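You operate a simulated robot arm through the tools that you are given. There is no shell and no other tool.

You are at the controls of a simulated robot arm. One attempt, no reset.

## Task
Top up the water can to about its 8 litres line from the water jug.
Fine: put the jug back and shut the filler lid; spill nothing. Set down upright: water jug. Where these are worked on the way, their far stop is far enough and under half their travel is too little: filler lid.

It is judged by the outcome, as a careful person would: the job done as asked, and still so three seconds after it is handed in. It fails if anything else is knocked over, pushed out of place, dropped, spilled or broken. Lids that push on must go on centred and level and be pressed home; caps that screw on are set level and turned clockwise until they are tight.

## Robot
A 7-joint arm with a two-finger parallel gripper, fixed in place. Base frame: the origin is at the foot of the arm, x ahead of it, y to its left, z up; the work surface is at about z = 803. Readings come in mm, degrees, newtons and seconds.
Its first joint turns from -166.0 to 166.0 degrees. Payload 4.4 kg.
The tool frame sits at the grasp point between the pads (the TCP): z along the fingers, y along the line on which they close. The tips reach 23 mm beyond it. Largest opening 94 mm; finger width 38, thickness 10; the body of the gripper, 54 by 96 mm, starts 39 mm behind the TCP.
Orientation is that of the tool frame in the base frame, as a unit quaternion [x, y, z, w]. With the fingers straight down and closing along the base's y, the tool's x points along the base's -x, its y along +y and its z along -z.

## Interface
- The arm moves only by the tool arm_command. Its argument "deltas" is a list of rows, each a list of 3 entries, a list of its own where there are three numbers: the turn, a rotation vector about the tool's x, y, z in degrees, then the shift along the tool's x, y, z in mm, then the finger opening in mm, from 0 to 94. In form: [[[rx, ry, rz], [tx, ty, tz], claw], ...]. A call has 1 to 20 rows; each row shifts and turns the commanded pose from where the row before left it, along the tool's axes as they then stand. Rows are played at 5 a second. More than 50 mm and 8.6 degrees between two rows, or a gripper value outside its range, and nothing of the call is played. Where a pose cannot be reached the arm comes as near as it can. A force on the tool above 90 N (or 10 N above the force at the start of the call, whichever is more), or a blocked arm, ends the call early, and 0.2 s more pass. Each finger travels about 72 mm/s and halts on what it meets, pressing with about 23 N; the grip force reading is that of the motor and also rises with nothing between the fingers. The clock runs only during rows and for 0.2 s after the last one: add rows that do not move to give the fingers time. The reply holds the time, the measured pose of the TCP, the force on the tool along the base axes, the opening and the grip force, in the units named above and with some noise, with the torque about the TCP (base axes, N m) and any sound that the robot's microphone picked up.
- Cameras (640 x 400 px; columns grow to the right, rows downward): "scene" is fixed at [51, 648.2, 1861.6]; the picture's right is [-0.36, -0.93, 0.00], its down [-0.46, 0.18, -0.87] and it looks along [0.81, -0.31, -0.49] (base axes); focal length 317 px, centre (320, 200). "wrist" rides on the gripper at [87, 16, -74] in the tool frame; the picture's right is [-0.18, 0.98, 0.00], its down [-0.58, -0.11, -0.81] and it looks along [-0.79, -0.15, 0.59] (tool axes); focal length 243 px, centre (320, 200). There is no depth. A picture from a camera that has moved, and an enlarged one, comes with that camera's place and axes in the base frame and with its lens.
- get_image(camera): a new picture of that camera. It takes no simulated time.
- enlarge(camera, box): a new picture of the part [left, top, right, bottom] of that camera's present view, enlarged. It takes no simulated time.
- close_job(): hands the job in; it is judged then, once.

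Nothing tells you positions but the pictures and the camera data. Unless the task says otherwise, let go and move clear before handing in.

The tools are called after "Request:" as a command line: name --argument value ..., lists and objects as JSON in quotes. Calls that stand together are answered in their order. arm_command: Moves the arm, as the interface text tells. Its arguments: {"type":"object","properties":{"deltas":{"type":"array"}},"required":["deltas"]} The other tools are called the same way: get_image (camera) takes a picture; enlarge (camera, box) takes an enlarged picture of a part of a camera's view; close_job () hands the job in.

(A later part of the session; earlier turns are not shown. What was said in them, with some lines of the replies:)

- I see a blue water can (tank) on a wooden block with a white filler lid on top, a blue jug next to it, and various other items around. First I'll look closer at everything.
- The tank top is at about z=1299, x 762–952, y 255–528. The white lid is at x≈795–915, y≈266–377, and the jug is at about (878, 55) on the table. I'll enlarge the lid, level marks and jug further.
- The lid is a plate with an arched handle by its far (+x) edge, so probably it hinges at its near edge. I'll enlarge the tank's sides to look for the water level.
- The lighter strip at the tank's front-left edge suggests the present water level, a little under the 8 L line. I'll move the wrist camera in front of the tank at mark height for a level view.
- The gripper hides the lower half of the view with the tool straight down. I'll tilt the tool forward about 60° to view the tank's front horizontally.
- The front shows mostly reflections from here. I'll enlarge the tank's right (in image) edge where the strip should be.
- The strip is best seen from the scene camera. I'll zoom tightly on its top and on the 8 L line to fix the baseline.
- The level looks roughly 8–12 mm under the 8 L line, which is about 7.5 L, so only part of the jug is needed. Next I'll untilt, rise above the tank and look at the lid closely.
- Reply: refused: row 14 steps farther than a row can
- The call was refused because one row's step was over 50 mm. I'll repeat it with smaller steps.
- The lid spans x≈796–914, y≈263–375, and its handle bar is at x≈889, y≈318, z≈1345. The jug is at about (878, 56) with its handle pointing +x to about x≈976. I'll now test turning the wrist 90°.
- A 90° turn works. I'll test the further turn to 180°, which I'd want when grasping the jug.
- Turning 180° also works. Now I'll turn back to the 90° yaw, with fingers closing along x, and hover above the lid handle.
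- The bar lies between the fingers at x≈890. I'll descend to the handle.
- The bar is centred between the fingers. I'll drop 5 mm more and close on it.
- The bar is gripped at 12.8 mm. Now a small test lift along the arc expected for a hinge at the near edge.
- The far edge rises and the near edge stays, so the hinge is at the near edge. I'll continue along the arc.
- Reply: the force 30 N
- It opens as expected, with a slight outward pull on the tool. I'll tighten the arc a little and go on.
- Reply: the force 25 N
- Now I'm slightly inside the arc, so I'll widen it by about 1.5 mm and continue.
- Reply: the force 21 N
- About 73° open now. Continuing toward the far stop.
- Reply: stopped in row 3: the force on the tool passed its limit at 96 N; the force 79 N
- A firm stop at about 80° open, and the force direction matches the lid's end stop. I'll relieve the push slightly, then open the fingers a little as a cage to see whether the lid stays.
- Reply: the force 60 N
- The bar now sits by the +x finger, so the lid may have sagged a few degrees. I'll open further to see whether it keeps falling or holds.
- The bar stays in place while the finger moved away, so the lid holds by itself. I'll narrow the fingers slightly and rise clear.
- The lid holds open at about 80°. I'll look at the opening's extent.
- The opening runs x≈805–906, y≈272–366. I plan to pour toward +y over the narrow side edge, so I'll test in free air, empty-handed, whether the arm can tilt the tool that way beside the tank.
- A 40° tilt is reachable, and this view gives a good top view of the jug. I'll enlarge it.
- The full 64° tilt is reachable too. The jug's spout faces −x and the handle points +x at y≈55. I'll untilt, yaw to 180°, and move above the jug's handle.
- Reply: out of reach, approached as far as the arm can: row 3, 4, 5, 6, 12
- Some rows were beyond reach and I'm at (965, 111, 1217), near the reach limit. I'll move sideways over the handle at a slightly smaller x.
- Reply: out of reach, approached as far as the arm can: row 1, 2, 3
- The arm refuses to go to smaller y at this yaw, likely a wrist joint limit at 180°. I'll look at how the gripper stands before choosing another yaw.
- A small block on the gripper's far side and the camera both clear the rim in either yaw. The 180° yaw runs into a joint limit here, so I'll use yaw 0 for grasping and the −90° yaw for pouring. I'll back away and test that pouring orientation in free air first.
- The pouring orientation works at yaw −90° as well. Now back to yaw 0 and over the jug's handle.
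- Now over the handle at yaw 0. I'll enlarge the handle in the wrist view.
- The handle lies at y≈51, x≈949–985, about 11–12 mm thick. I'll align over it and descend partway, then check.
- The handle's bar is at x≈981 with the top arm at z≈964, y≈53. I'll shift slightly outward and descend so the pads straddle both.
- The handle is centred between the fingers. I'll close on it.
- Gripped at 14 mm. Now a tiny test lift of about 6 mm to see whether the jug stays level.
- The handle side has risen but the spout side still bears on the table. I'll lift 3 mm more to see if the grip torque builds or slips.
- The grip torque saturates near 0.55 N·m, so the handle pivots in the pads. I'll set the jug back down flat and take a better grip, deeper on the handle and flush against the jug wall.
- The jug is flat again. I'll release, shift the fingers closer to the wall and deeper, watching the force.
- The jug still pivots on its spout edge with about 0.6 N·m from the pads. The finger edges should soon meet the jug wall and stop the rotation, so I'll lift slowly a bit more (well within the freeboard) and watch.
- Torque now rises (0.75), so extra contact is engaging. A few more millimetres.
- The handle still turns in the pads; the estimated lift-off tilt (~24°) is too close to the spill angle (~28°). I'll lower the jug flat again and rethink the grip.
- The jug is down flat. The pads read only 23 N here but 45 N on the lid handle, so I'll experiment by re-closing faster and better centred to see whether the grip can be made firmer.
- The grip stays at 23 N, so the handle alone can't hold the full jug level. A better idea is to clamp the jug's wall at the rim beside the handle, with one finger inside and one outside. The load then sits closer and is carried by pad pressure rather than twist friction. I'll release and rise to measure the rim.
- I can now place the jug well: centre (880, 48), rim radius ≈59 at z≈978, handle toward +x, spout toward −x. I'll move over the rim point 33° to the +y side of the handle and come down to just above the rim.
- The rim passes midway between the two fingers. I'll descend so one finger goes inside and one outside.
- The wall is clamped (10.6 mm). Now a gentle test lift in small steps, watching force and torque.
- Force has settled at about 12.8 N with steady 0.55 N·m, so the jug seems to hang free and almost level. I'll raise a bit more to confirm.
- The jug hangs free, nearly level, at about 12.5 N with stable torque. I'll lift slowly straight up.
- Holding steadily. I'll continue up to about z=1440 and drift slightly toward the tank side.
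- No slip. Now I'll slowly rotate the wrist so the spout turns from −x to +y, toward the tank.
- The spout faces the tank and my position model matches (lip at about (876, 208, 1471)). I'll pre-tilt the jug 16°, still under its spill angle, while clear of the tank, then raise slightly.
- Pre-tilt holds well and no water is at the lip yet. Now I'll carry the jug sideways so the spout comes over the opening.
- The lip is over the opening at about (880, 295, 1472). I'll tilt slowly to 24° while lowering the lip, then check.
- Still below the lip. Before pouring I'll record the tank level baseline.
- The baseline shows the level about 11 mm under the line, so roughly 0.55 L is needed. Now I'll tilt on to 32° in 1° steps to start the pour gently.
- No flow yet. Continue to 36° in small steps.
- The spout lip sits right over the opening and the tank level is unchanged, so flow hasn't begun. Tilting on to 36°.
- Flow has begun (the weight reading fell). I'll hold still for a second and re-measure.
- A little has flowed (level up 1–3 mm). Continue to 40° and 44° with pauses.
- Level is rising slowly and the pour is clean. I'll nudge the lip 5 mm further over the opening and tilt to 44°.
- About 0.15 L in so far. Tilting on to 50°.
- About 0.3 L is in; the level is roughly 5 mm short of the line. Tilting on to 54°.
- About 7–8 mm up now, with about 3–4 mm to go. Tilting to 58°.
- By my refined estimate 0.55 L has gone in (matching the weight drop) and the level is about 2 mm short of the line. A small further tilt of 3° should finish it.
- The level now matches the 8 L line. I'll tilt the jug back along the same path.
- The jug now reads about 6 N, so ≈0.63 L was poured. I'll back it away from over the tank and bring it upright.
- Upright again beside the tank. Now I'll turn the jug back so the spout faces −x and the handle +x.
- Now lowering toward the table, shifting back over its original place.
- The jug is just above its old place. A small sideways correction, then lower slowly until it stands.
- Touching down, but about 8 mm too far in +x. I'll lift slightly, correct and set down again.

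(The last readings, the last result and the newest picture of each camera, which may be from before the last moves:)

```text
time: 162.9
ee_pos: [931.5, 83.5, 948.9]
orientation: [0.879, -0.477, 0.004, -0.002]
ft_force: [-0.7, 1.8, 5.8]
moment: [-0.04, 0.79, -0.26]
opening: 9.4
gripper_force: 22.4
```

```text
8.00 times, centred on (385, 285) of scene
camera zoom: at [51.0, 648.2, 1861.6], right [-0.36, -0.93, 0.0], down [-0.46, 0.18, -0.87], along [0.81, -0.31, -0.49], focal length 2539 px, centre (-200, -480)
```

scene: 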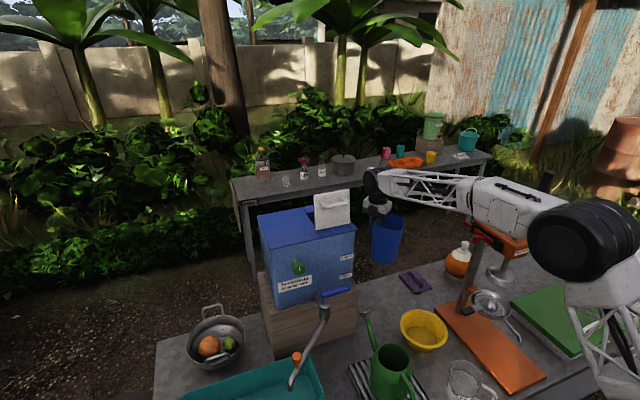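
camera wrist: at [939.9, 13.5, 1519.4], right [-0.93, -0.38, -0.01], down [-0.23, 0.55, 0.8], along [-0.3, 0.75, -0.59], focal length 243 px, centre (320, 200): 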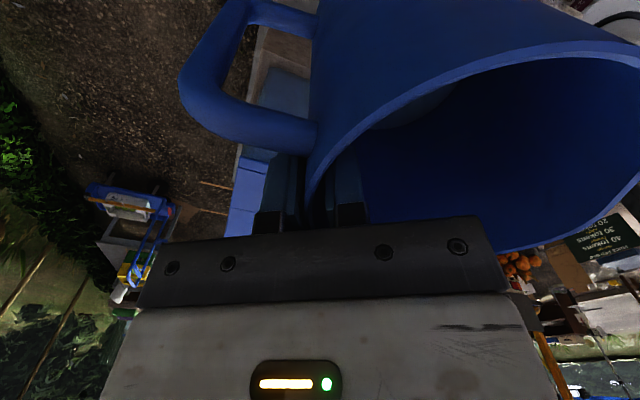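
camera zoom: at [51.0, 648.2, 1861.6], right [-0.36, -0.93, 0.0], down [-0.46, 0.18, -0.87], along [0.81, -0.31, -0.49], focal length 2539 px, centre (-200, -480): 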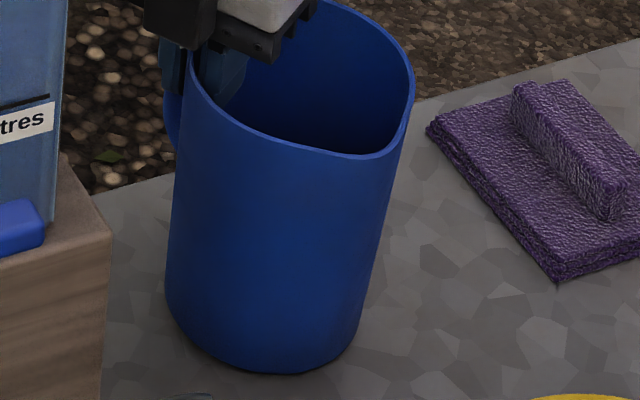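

Well placed now. I'll ease down another millimetre and open the fingers gradually.

Request:
arm_command --deltas '[[[0, 0, 0], [0, 0, 1], 0], [[0, 0, 0], [0, 0, 0], 10], [[0, 0, 0], [0, 0, 0], 12], [[0, 0, 0], [0, 0, 0], 15], [[0, 0, 0], [0, 0, 0], 20], [[0, 0, 0], [0, 0, 0], 28], [[0, 0, 0], [0, 0, 0], 36], [[0, 0, 0], [0, 0, 0], 36], [[0, 0, 0], [0, 0, 0], 36]]'

Request:
enlarge --camera "scene" --box '[360, 260, 410, 310]'

Request:
get_image --camera "wrist"

```text
time: 164.9
ee_pos: [930.3, 82.4, 948.2]
orientation: [0.878, -0.478, 0.004, -0.001]
ft_force: [0.0, 0.4, -0.3]
moment: [0.02, 0.0, 0.03]
opening: 35.9
gripper_force: 0.0
```

```text
8.00 times, centred on (385, 285) of scene
camera zoom: at [51.0, 648.2, 1861.6], right [-0.36, -0.93, 0.0], down [-0.46, 0.18, -0.87], along [0.81, -0.31, -0.49], focal length 2539 px, centre (-200, -480)
```

zoom: 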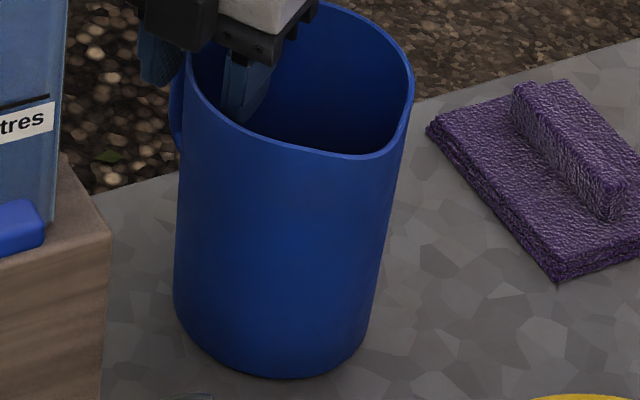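

```text
taken
camera wrist: at [963.2, 1.5, 1022.5], right [-0.93, -0.38, -0.01], down [-0.23, 0.55, 0.8], along [-0.3, 0.75, -0.59], focal length 243 px, centre (320, 200)
```

wrist: 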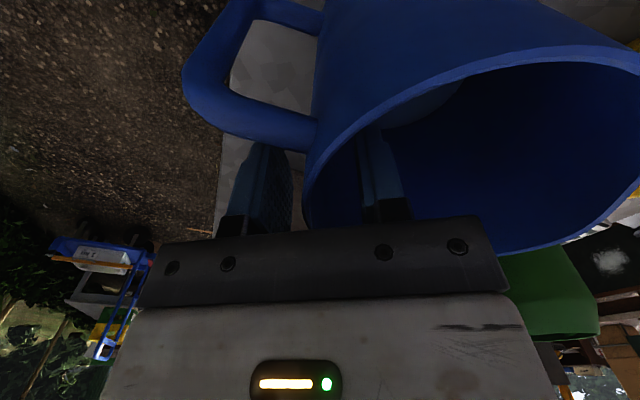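

The jug stands upright at its place. I'll rise straight out of it and travel up and over toward the lid.

Request:
arm_command --deltas '[[[0, 0, 0], [0, 0, -8], 36], [[0, 0, 0], [0, 0, -16], 36], [[0, 0, 0], [0, 0, -25], 36], [[0, 0, 0], [0, 0, -35], 36], [[0, 0, 0], [0, 0, -40], 36], [[0, 0, 0], [-2.7, 4.2, -40], 36], [[0, 0, 0], [-2.7, 4.2, -40], 36], [[0, 0, 0], [-2.7, 4.2, -40], 36], [[0, 0, 0], [-2.7, 4.2, -40], 36], [[0, 0, 0], [-2.7, 4.2, -40], 36], [[0, 0, 0], [-2.7, 4.2, -40], 36], [[0, 0, 0], [-2.7, 4.2, -40], 36], [[0, 0, 0], [-2.7, 4.2, -40], 36], [[0, 0, 0], [0, 0, -40], 36], [[0, 0, 0], [0, 0, -40], 36], [[0, 0, 0], [0, 0, -40], 36], [[0, 0, 0], [0, 0, -10], 36], [[0, 0, 0], [0, 0, 0], 36]]'

Request:
get_image --camera "scene"

Request:
enlarge --camera "scene" --box '[350, 240, 430, 310]'

```text
time: 168.7
ee_pos: [887.0, 83.1, 1523.5]
orientation: [0.879, -0.478, 0.003, -0.002]
ft_force: [0.0, -0.8, 0.3]
moment: [0.02, 0.01, -0.01]
opening: 35.9
gripper_force: 0.0
```

```text
taken
```

scene: 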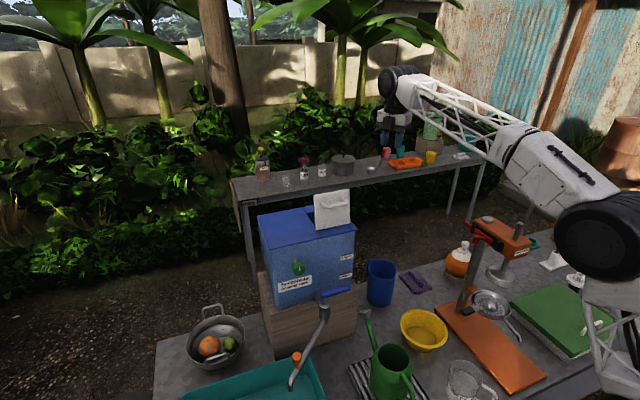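

```text
5.71 times, centred on (390, 275) of scene
camera zoom: at [51.0, 648.2, 1861.6], right [-0.36, -0.93, 0.0], down [-0.46, 0.18, -0.87], along [0.81, -0.31, -0.49], focal length 1814 px, centre (-80, -229)
```

zoom: 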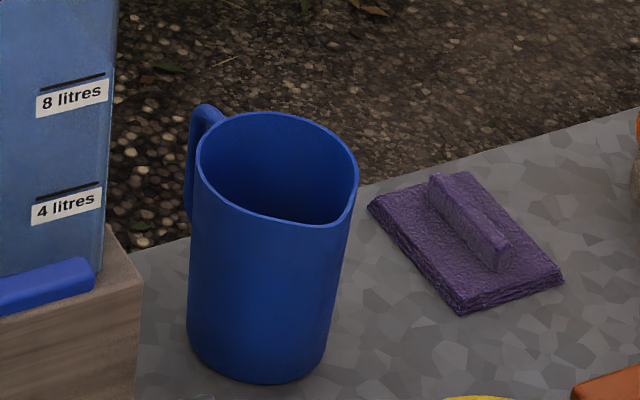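

The jug stands upright with the rest of its water. Next I'll turn to the 90° yaw and move above the open lid's handle.

Request:
arm_command --deltas '[[[0, 0, 8.25], [0, 0, 0], 36], [[0, 0, 8.25], [0, 0, 0], 36], [[0, 0, 8.25], [0, 0, 0], 36], [[0, 0, 8.25], [0, 0, 0], 36], [[0, 0, 0], [-33.6, 16.6, 0], 36], [[0, 0, 0], [-33.6, 16.6, 0], 36], [[0, 0, 0], [-33.6, 16.6, 0], 36], [[0, 0, 0], [-33.6, 16.6, 0], 36], [[0, 0, 0], [-33.6, 16.6, 0], 36], [[0, 0, 0], [-33.6, 16.6, 0], 36], [[0, 0, 0], [-33.4, 16.9, 0], 36], [[0, 0, 0], [0, 0, 0], 32], [[0, 0, 0], [0, 0, 0], 32]]'

Request:
get_image --camera "wrist"

Request:
enlarge --camera "scene" --box '[275, 130, 375, 240]'

```text
time: 171.5
ee_pos: [770.6, 319.6, 1518.7]
orientation: [-0.707, 0.708, -0.003, 0.002]
ft_force: [-0.9, 0.1, -1.0]
moment: [0.0, 0.01, -0.01]
opening: 32.2
gripper_force: 0.1
```

```text
taken
camera wrist: at [754.2, 232.9, 1592.2], right [-0.98, 0.19, -0.01], down [0.1, 0.58, 0.81], along [0.15, 0.79, -0.59], focal length 243 px, centre (320, 200)
```

wrist: 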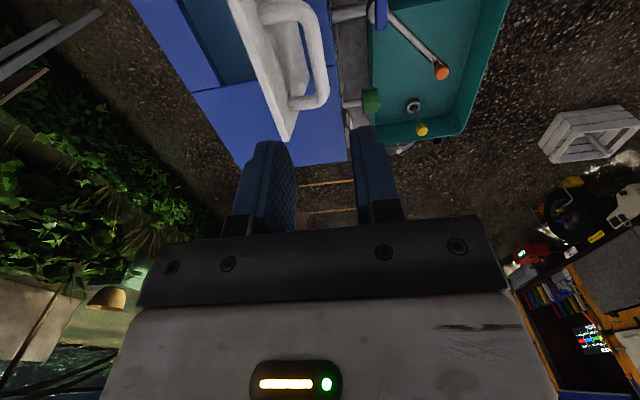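

```text
3.64 times, centred on (325, 185) of scene
camera zoom: at [51.0, 648.2, 1861.6], right [-0.36, -0.93, 0.0], down [-0.46, 0.18, -0.87], along [0.81, -0.31, -0.49], focal length 1154 px, centre (302, 254)
```

zoom: 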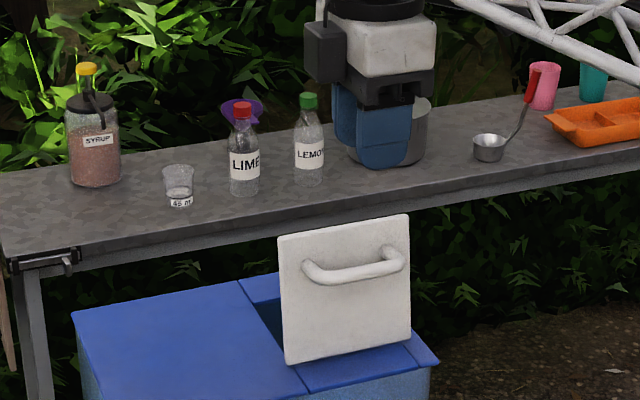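

The bar is at x≈773, between the finger faces. Descending onto it.

Request:
arm_command --deltas '[[[0, 0, 0], [1.5, -1.5, 30], 32], [[0, 0, 0], [0, 0, 30], 32], [[0, 0, 0], [0, 0, 30], 32], [[0, 0, 0], [0, 0, 20], 32], [[0, 0, 0], [0, 0, 14], 32], [[0, 0, 0], [0, 0, 0], 32]]'

Request:
get_image --camera "wrist"

```text
time: 172.9
ee_pos: [774.4, 318.0, 1396.0]
orientation: [-0.707, 0.708, -0.003, 0.003]
ft_force: [0.1, -0.3, 0.1]
moment: [0.04, 0.03, 0.01]
opening: 31.9
gripper_force: 0.0
```

```text
taken
camera wrist: at [756.9, 231.7, 1470.4], right [-0.98, 0.19, -0.01], down [0.1, 0.58, 0.81], along [0.15, 0.79, -0.59], focal length 243 px, centre (320, 200)
```

wrist: 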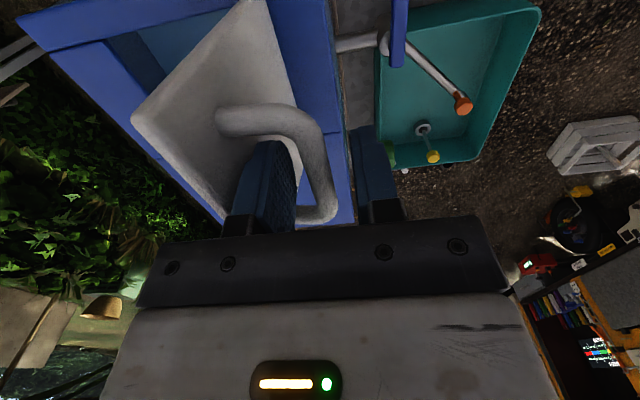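

Bar centred. Close on it and swing the lid down along the arc, first half.

Request:
arm_command --deltas '[[[0, 0, 0], [0, 0, 0], 10], [[0, 0, 0], [0, 0, 0], 5], [[0, 0, 0], [0, 0, 0], 5], [[0, 0, 0], [0, 0, 0], 5]]'

Request:
arm_command --deltas '[[[0, 0, 0], [0, -7.9, -1.8], 5], [[0, 0, 0], [0, -7.0, -0.9], 5], [[0, 0, 0], [0, -7.1, -0.5], 5], [[0, 0, 0], [0, -7.0, 0], 5], [[0, 0, 0], [0, -7.1, 0.5], 5], [[0, 0, 0], [0, -7.0, 0.9], 5], [[0, 0, 0], [0, 0, 0], 5]]'

Request:
enlarge --camera "scene" --box '[275, 150, 375, 240]'

```text
time: 173.9
ee_pos: [773.9, 318.9, 1397.7]
orientation: [-0.706, 0.708, -0.003, 0.003]
ft_force: [2.6, 0.1, -0.1]
moment: [0.02, -0.03, 0.32]
opening: 11.7
gripper_force: 45.1
```

```text
time: 175.5
ee_pos: [814.8, 317.6, 1399.3]
orientation: [-0.707, 0.708, -0.004, 0.002]
ft_force: [-0.9, 9.0, -10.8]
moment: [0.31, 0.03, 0.36]
opening: 11.4
gripper_force: 45.4
```

```text
4.44 times, centred on (325, 195) of scene
camera zoom: at [51.0, 648.2, 1861.6], right [-0.36, -0.93, 0.0], down [-0.46, 0.18, -0.87], along [0.81, -0.31, -0.49], focal length 1411 px, centre (298, 222)
```

zoom: 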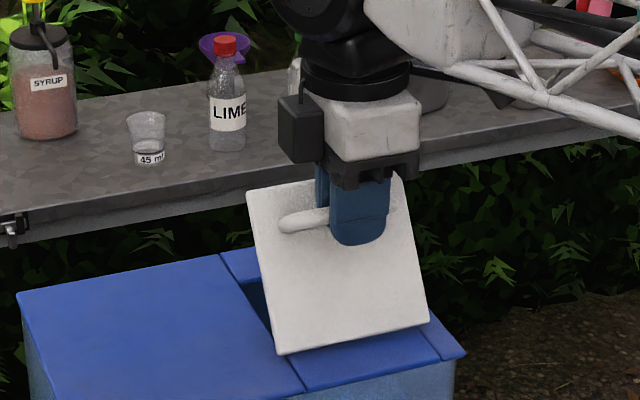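

Request:
arm_command --deltas '[[[0, 0, 0], [0, -7.2, 2.4], 5], [[0, 0, 0], [0, -6.8, 2.0], 5], [[0, 0, 0], [0, -6.6, 2.4], 5], [[0, 0, 0], [0, -6.5, 2.9], 5], [[0, 0, 0], [0, -6.3, 3.3], 5], [[0, 0, 0], [0, -5.9, 3.7], 5], [[0, 0, 0], [0, -5.8, 4.2], 5], [[0, 0, 0], [0, 0, 0], 5]]'

Request:
enlarge --camera "scene" --box '[275, 150, 375, 240]'

```text
time: 177.3
ee_pos: [859.5, 318.3, 1378.2]
orientation: [-0.706, 0.708, -0.003, 0.004]
ft_force: [11.2, 19.2, 15.1]
moment: [0.07, 0.01, 0.29]
opening: 11.0
gripper_force: 44.9
```

```text
4.44 times, centred on (325, 195) of scene
camera zoom: at [51.0, 648.2, 1861.6], right [-0.36, -0.93, 0.0], down [-0.46, 0.18, -0.87], along [0.81, -0.31, -0.49], focal length 1411 px, centre (298, 222)
```

zoom: 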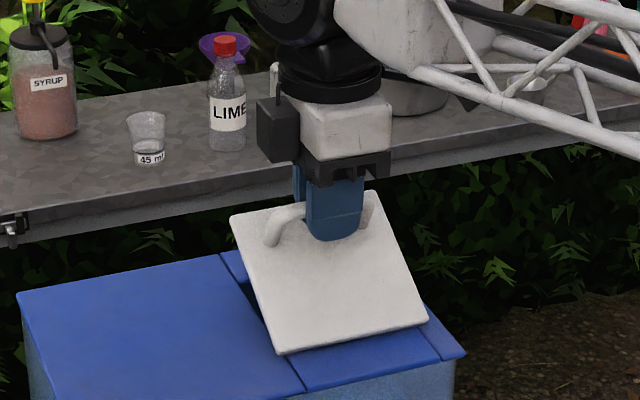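

Request:
arm_command --deltas '[[[0, 0, 0], [-0.7, -6.0, 3.7], 5], [[0, 0, 0], [-0.5, -5.1, 4.9], 5], [[0, 0, 0], [0, -4.7, 5.3], 5], [[0, 0, 0], [0, -4.4, 5.6], 5], [[0, 0, 0], [0, -3.9, 5.8], 5], [[0, 0, 0], [0, 0, 0], 5]]'

Request:
enlarge --camera "scene" --box '[275, 150, 375, 240]'

```text
time: 178.7
ee_pos: [885.7, 318.1, 1352.3]
orientation: [-0.706, 0.708, -0.002, 0.001]
ft_force: [-57.7, -28.0, -36.8]
moment: [-0.21, 0.09, 0.43]
opening: 11.2
gripper_force: 44.9
```

```text
4.44 times, centred on (325, 195) of scene
camera zoom: at [51.0, 648.2, 1861.6], right [-0.36, -0.93, 0.0], down [-0.46, 0.18, -0.87], along [0.81, -0.31, -0.49], focal length 1411 px, centre (298, 222)
```

zoom: 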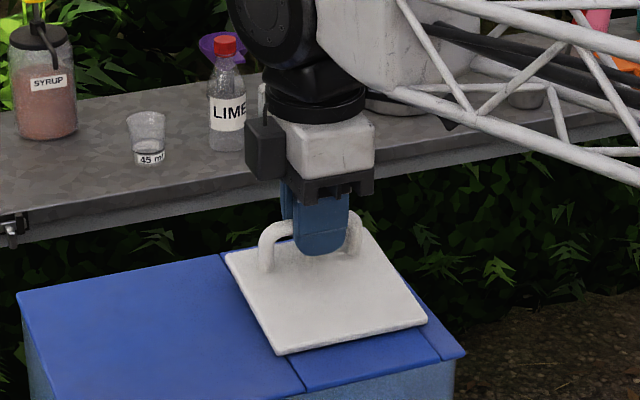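

Slightly outside the arc now; I'll relax inward and then continue the last few degrees down.

Request:
arm_command --deltas '[[[0, 0, 0], [0.8, 2.5, 1.5], 5], [[0, 0, 0], [0, 0, 0], 5]]'

Request:
arm_command --deltas '[[[0, 0, 0], [0, -1.2, 2.2], 5], [[0, 0, 0], [0, -1.2, 2.2], 5], [[0, 0, 0], [0, 0, 0], 5]]'

Request:
enlarge --camera "scene" --box '[275, 150, 375, 240]'

```text
time: 179.3
ee_pos: [882.2, 318.2, 1355.1]
orientation: [-0.707, 0.708, -0.004, 0.005]
ft_force: [9.0, 10.5, 8.3]
moment: [0.11, 0.05, 0.33]
opening: 11.1
gripper_force: 44.9
```

```text
time: 180.1
ee_pos: [885.5, 317.3, 1348.0]
orientation: [-0.706, 0.708, -0.003, 0.003]
ft_force: [58.6, 26.2, 31.3]
moment: [0.03, -0.23, 0.45]
opening: 11.6
gripper_force: 45.1
```

```text
4.44 times, centred on (325, 195) of scene
camera zoom: at [51.0, 648.2, 1861.6], right [-0.36, -0.93, 0.0], down [-0.46, 0.18, -0.87], along [0.81, -0.31, -0.49], focal length 1411 px, centre (298, 222)
```

zoom: 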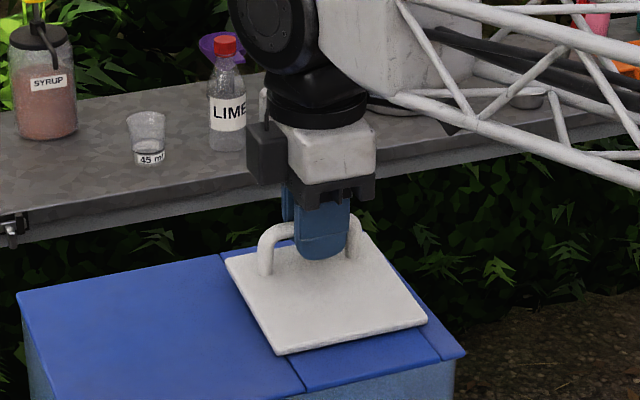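

Nearly shut. I'll relieve the side load, open the fingers, and then press the lid home from above.

Request:
arm_command --deltas '[[[0, 0, 0], [-0.5, -1.3, 0], 5], [[0, 0, 0], [0, 0, 0], 5]]'

Request:
arm_command --deltas '[[[0, 0, 0], [0, 0, 0], 12], [[0, 0, 0], [0, 0, 0], 20], [[0, 0, 0], [0, 0, 0], 36], [[0, 0, 0], [0, 0, 0], 36], [[0, 0, 0], [0, 0, 0], 36]]'

Request:
enlarge --camera "scene" --box '[285, 170, 375, 240]'

Request:
get_image --camera "wrist"

```text
time: 180.7
ee_pos: [886.4, 317.4, 1345.9]
orientation: [-0.706, 0.708, -0.004, 0.001]
ft_force: [38.4, 2.8, 18.2]
moment: [-0.07, -0.15, 0.43]
opening: 11.2
gripper_force: 44.8
```

```text
time: 181.9
ee_pos: [886.7, 317.0, 1346.1]
orientation: [-0.706, 0.708, -0.002, 0.002]
ft_force: [-0.8, 0.7, 0.7]
moment: [-0.01, -0.02, 0.01]
opening: 35.9
gripper_force: 0.1
```

```text
5.71 times, centred on (330, 205) of scene
camera zoom: at [51.0, 648.2, 1861.6], right [-0.36, -0.93, 0.0], down [-0.46, 0.18, -0.87], along [0.81, -0.31, -0.49], focal length 1814 px, centre (263, 171)
```

zoom: 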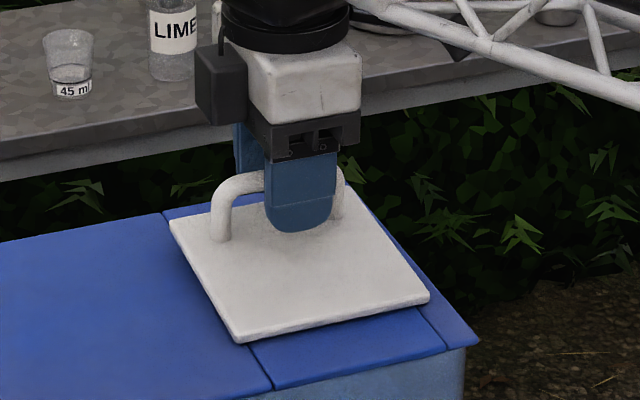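

```text
taken
camera wrist: at [869.2, 230.8, 1420.9], right [-0.98, 0.19, -0.01], down [0.1, 0.58, 0.81], along [0.15, 0.79, -0.59], focal length 243 px, centre (320, 200)
```

wrist: 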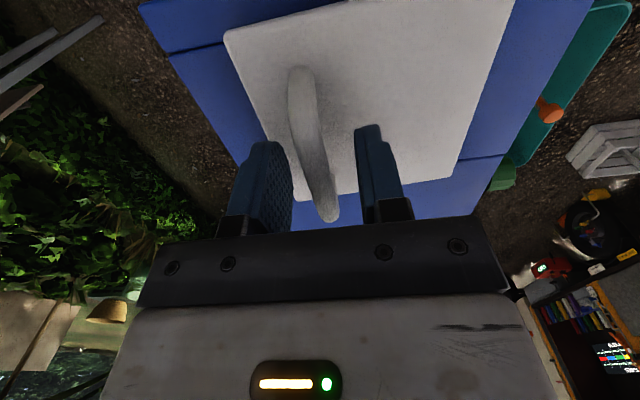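

The lid is still a few degrees up. I'll rise, close the fingers and press down on the handle bar gently.

Request:
arm_command --deltas '[[[0, 0, 0], [0, 0, -15], 36], [[0, 0, 0], [0, 0, -25], 36], [[0, 0, 0], [0, 0, -25], 36], [[0, 0, 0], [0, -2, 0], 10], [[0, 0, 0], [0, 0, 0], 0], [[0, 0, 0], [0, 0, 0], 0], [[0, 0, 0], [0, 0, 0], 0]]'

Request:
arm_command --deltas '[[[0, 0, 0], [0, 0, 10], 0], [[0, 0, 0], [0, 0, 8], 0], [[0, 0, 0], [0, 0, 4], 0], [[0, 0, 0], [0, 0, 0], 0]]'

Request:
enlarge --camera "scene" --box '[285, 170, 375, 240]'

Request:
get_image --camera "wrist"

```text
time: 183.5
ee_pos: [887.9, 318.3, 1413.7]
orientation: [-0.707, 0.707, -0.003, 0.003]
ft_force: [-0.8, 0.5, -0.1]
moment: [0.0, 0.0, 0.01]
opening: 0.1
gripper_force: 23.3
```

```text
time: 184.5
ee_pos: [887.4, 318.0, 1391.2]
orientation: [-0.707, 0.707, -0.003, 0.003]
ft_force: [0.5, -0.2, 0.4]
moment: [-0.02, 0.01, 0.01]
opening: 0.0
gripper_force: 22.8
```

```text
5.71 times, centred on (330, 205) of scene
camera zoom: at [51.0, 648.2, 1861.6], right [-0.36, -0.93, 0.0], down [-0.46, 0.18, -0.87], along [0.81, -0.31, -0.49], focal length 1814 px, centre (263, 171)
```

zoom: 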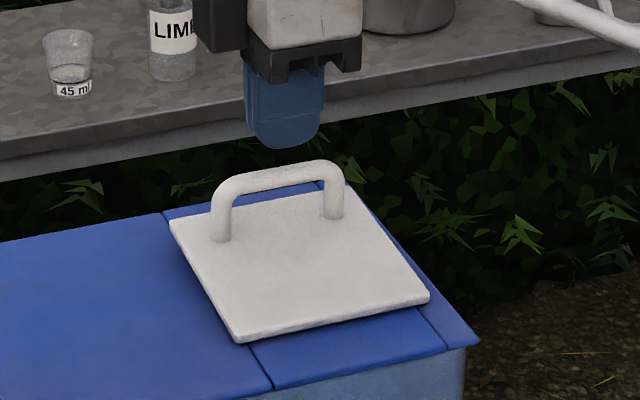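

```text
taken
camera wrist: at [869.6, 231.1, 1464.9], right [-0.98, 0.19, -0.01], down [0.1, 0.58, 0.81], along [0.15, 0.79, -0.59], focal length 243 px, centre (320, 200)
```

wrist: 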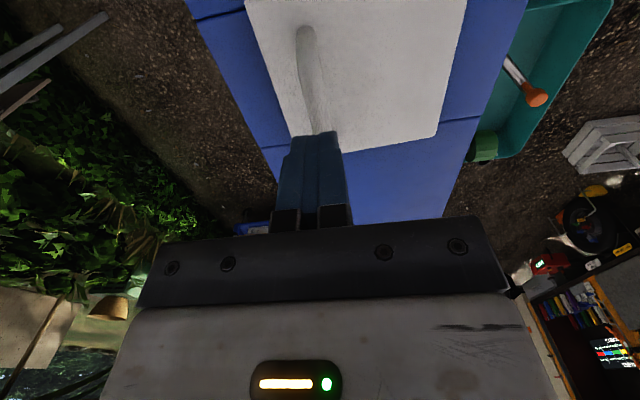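

Request:
arm_command --deltas '[[[0, 0, 0], [0, -0.5, 3], 0], [[0, 0, 0], [0, -0.5, 3], 0], [[0, 0, 0], [0, -0.5, 3], 0], [[0, 0, 0], [0, 0, 3], 0], [[0, 0, 0], [0, 0, 2], 0], [[0, 0, 0], [0, 0, 0], 0]]'

Request:
enlarge --camera "scene" --box '[285, 170, 375, 240]'

```text
time: 185.9
ee_pos: [889.7, 318.6, 1377.3]
orientation: [-0.707, 0.708, -0.003, 0.002]
ft_force: [0.0, -0.4, -0.1]
moment: [-0.03, 0.0, -0.04]
opening: 0.0
gripper_force: 23.0
```

```text
5.71 times, centred on (330, 205) of scene
camera zoom: at [51.0, 648.2, 1861.6], right [-0.36, -0.93, 0.0], down [-0.46, 0.18, -0.87], along [0.81, -0.31, -0.49], focal length 1814 px, centre (263, 171)
```

zoom: 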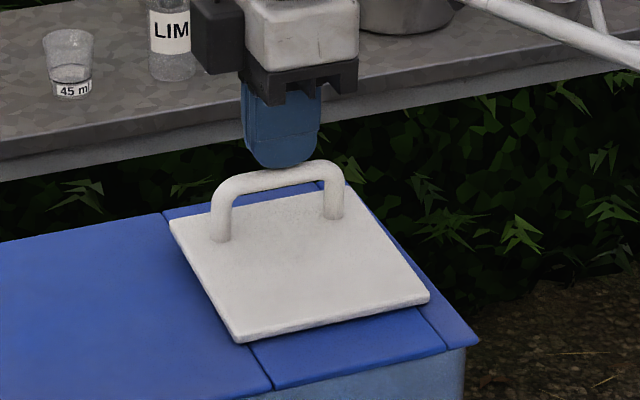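

Request:
arm_command --deltas '[[[0, 0, 0], [0, 0, 2], 0], [[0, 0, 0], [0, 0, 2], 0], [[0, 0, 0], [0, 0, 0], 0]]'

Request:
arm_command --deltas '[[[0, 0, 0], [0, 0, 1.5], 0], [[0, 0, 0], [0, 0, 1.5], 0], [[0, 0, 0], [0, 0, 0], 0]]'

Request:
enlarge --camera "scene" --box '[285, 170, 375, 240]'

```text
time: 186.7
ee_pos: [888.3, 318.8, 1372.5]
orientation: [0.707, -0.707, 0.003, -0.002]
ft_force: [0.0, 0.4, -0.4]
moment: [0.01, 0.0, 0.02]
opening: 0.2
gripper_force: 23.1
```

```text
time: 187.5
ee_pos: [888.6, 318.7, 1370.3]
orientation: [-0.706, 0.708, -0.002, 0.002]
ft_force: [-0.3, 0.5, 0.5]
moment: [-0.02, 0.04, -0.01]
opening: 0.0
gripper_force: 22.7
```

```text
5.71 times, centred on (330, 205) of scene
camera zoom: at [51.0, 648.2, 1861.6], right [-0.36, -0.93, 0.0], down [-0.46, 0.18, -0.87], along [0.81, -0.31, -0.49], focal length 1814 px, centre (263, 171)
```

zoom: 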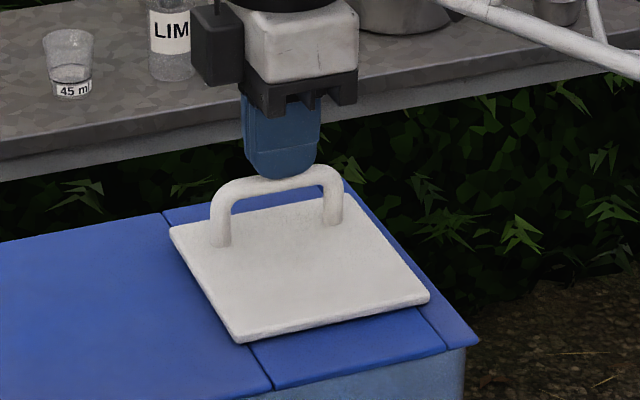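

The lid is lowering under light pressure. Keep pressing until it seats.

Request:
arm_command --deltas '[[[0, 0, 0], [0, 0, 1.5], 0], [[0, 0, 0], [0, 0, 1.5], 0], [[0, 0, 0], [0, 0, 1.5], 0], [[0, 0, 0], [0, 0, 0], 0]]'

Request:
arm_command --deltas '[[[0, 0, 0], [0, 0, 1.5], 0], [[0, 0, 0], [0, 0, 1], 0], [[0, 0, 0], [0, 0, 0], 0]]'

Request:
enlarge --camera "scene" --box '[285, 170, 375, 240]'

```text
time: 188.5
ee_pos: [890.7, 317.9, 1366.6]
orientation: [-0.707, 0.708, -0.002, 0.003]
ft_force: [2.7, -5.9, 21.4]
moment: [-0.15, -0.04, 0.11]
opening: 0.1
gripper_force: 23.0
```

```text
time: 189.3
ee_pos: [889.9, 318.3, 1365.7]
orientation: [-0.706, 0.708, -0.005, 0.005]
ft_force: [17.8, -11.5, 52.2]
moment: [-0.34, -0.35, 0.05]
opening: 0.1
gripper_force: 23.0
```

```text
5.71 times, centred on (330, 205) of scene
camera zoom: at [51.0, 648.2, 1861.6], right [-0.36, -0.93, 0.0], down [-0.46, 0.18, -0.87], along [0.81, -0.31, -0.49], focal length 1814 px, centre (263, 171)
```

zoom: 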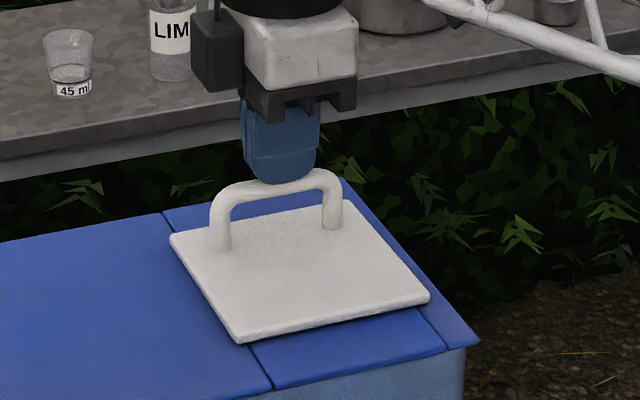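

The lid is firmly seated (52 N). I'll lift away and move clear, then inspect everything.

Request:
arm_command --deltas '[[[0, 0, 0], [0, 0, -10], 0], [[0, 0, 0], [0, 0, -25], 0], [[0, 0, 0], [0, 0, -35], 0], [[0, 0, 0], [0, 0, -40], 0], [[0, 0, 0], [0, 0, -40], 40], [[0, 0, 0], [0, 35, 0], 40], [[0, 0, 0], [0, 35, 0], 40], [[0, 0, 0], [0, 35, 0], 40], [[0, 0, 0], [0, 35, 0], 40], [[0, 0, 0], [0, 35, 0], 40], [[0, 0, 0], [0, 35, 0], 40], [[0, 0, 0], [0, 0, 0], 40]]'

Request:
get_image --camera "scene"

Request:
enlarge --camera "scene" --box '[240, 180, 440, 320]'

Request:
enlarge --camera "scene" --box '[270, 255, 300, 275]'

Request:
enlarge --camera "scene" --box '[290, 190, 360, 240]'

Request:
enlarge --camera "scene" --box '[360, 250, 410, 310]'

```text
time: 191.9
ee_pos: [679.1, 320.6, 1509.3]
orientation: [-0.707, 0.708, -0.003, 0.003]
ft_force: [-0.9, 0.0, -0.4]
moment: [-0.01, 0.0, 0.02]
opening: 40.1
gripper_force: 0.0
```

```text
taken
```

scene: 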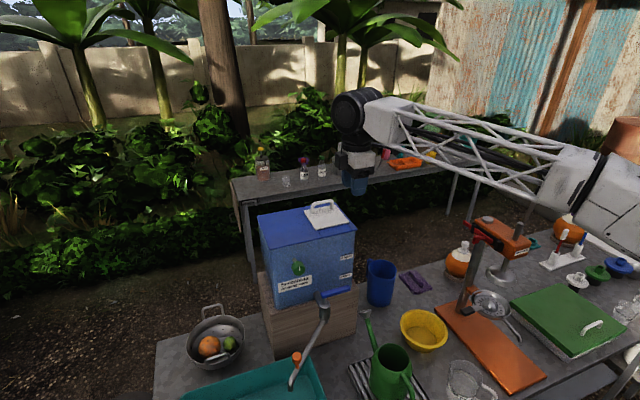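

```text
2.86 times, centred on (340, 250) of scene
camera zoom: at [51.0, 648.2, 1861.6], right [-0.36, -0.93, 0.0], down [-0.46, 0.18, -0.87], along [0.81, -0.31, -0.49], focal length 907 px, centre (263, 57)
```

zoom: 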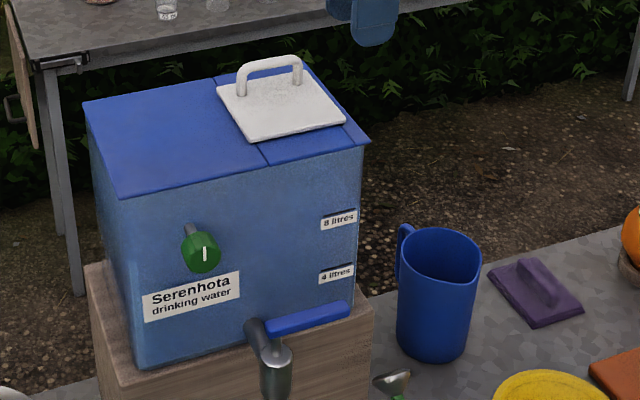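

```text
16.00 times, centred on (285, 265) of scene
camera zoom: at [51.0, 648.2, 1861.6], right [-0.36, -0.93, 0.0], down [-0.46, 0.18, -0.87], along [0.81, -0.31, -0.49], focal length 5078 px, centre (880, -840)
```

zoom: 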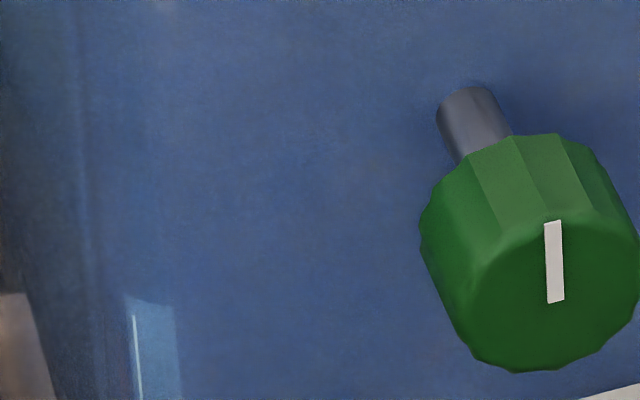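

```text
8.00 times, centred on (325, 215) of scene
camera zoom: at [51.0, 648.2, 1861.6], right [-0.36, -0.93, 0.0], down [-0.46, 0.18, -0.87], along [0.81, -0.31, -0.49], focal length 2539 px, centre (280, 80)
```

zoom: 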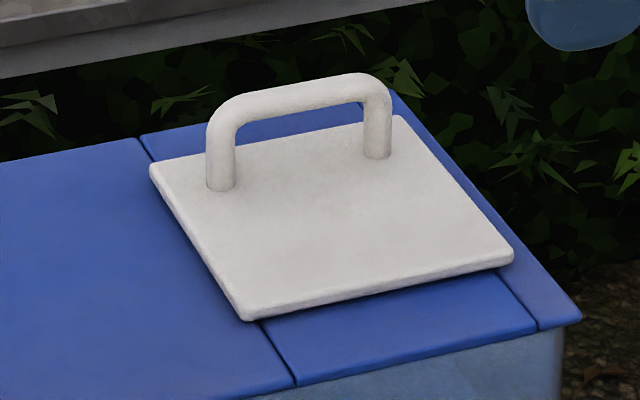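

```text
6.67 times, centred on (385, 280) of scene
camera zoom: at [51.0, 648.2, 1861.6], right [-0.36, -0.93, 0.0], down [-0.46, 0.18, -0.87], along [0.81, -0.31, -0.49], focal length 2116 px, centre (-113, -333)
```

zoom: 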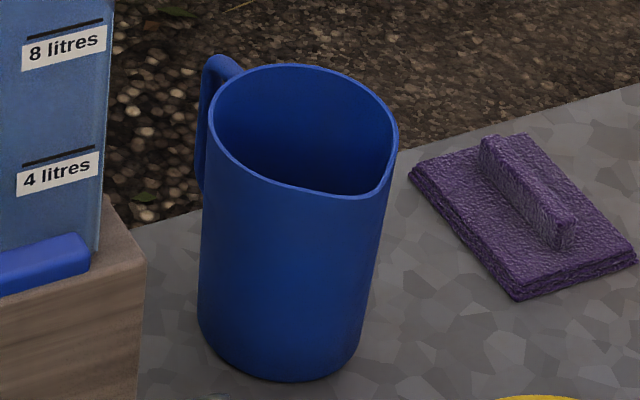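

Everything checks out:
- **Lid:** it looks just as it did when shut at the start.
- **Jug:** it stands upright within about 6 mm of where it was.
- **Level:** the tank's water is at the 8 L line.
- **Surroundings:** nothing else moved and I see no spilled water, and the gripper is clear.

I'm handing in.

Request:
close_job

```text
The job is handed in.
```

The water can is topped up to about its 8 litres line, by my estimate from the pictures to within about 0.1 L. I poured roughly 0.6 L from the jug.

- **Jug:** it is back in its place, upright and within about 6 mm of where it stood, with the rest of its water still in it. I carried it by clamping the rim, with one finger inside, because the handle turned in the grip when I tried to lift it full. The inside fingertip was in the jug's water for part of the job.
- **Filler lid:** it was opened to its stop, about 80°, then closed and pressed home. It looks the same as it did at the start.
- **Spills and other items:** I saw no water outside the can and nothing else moved. The gripper was clear of everything when I handed in.
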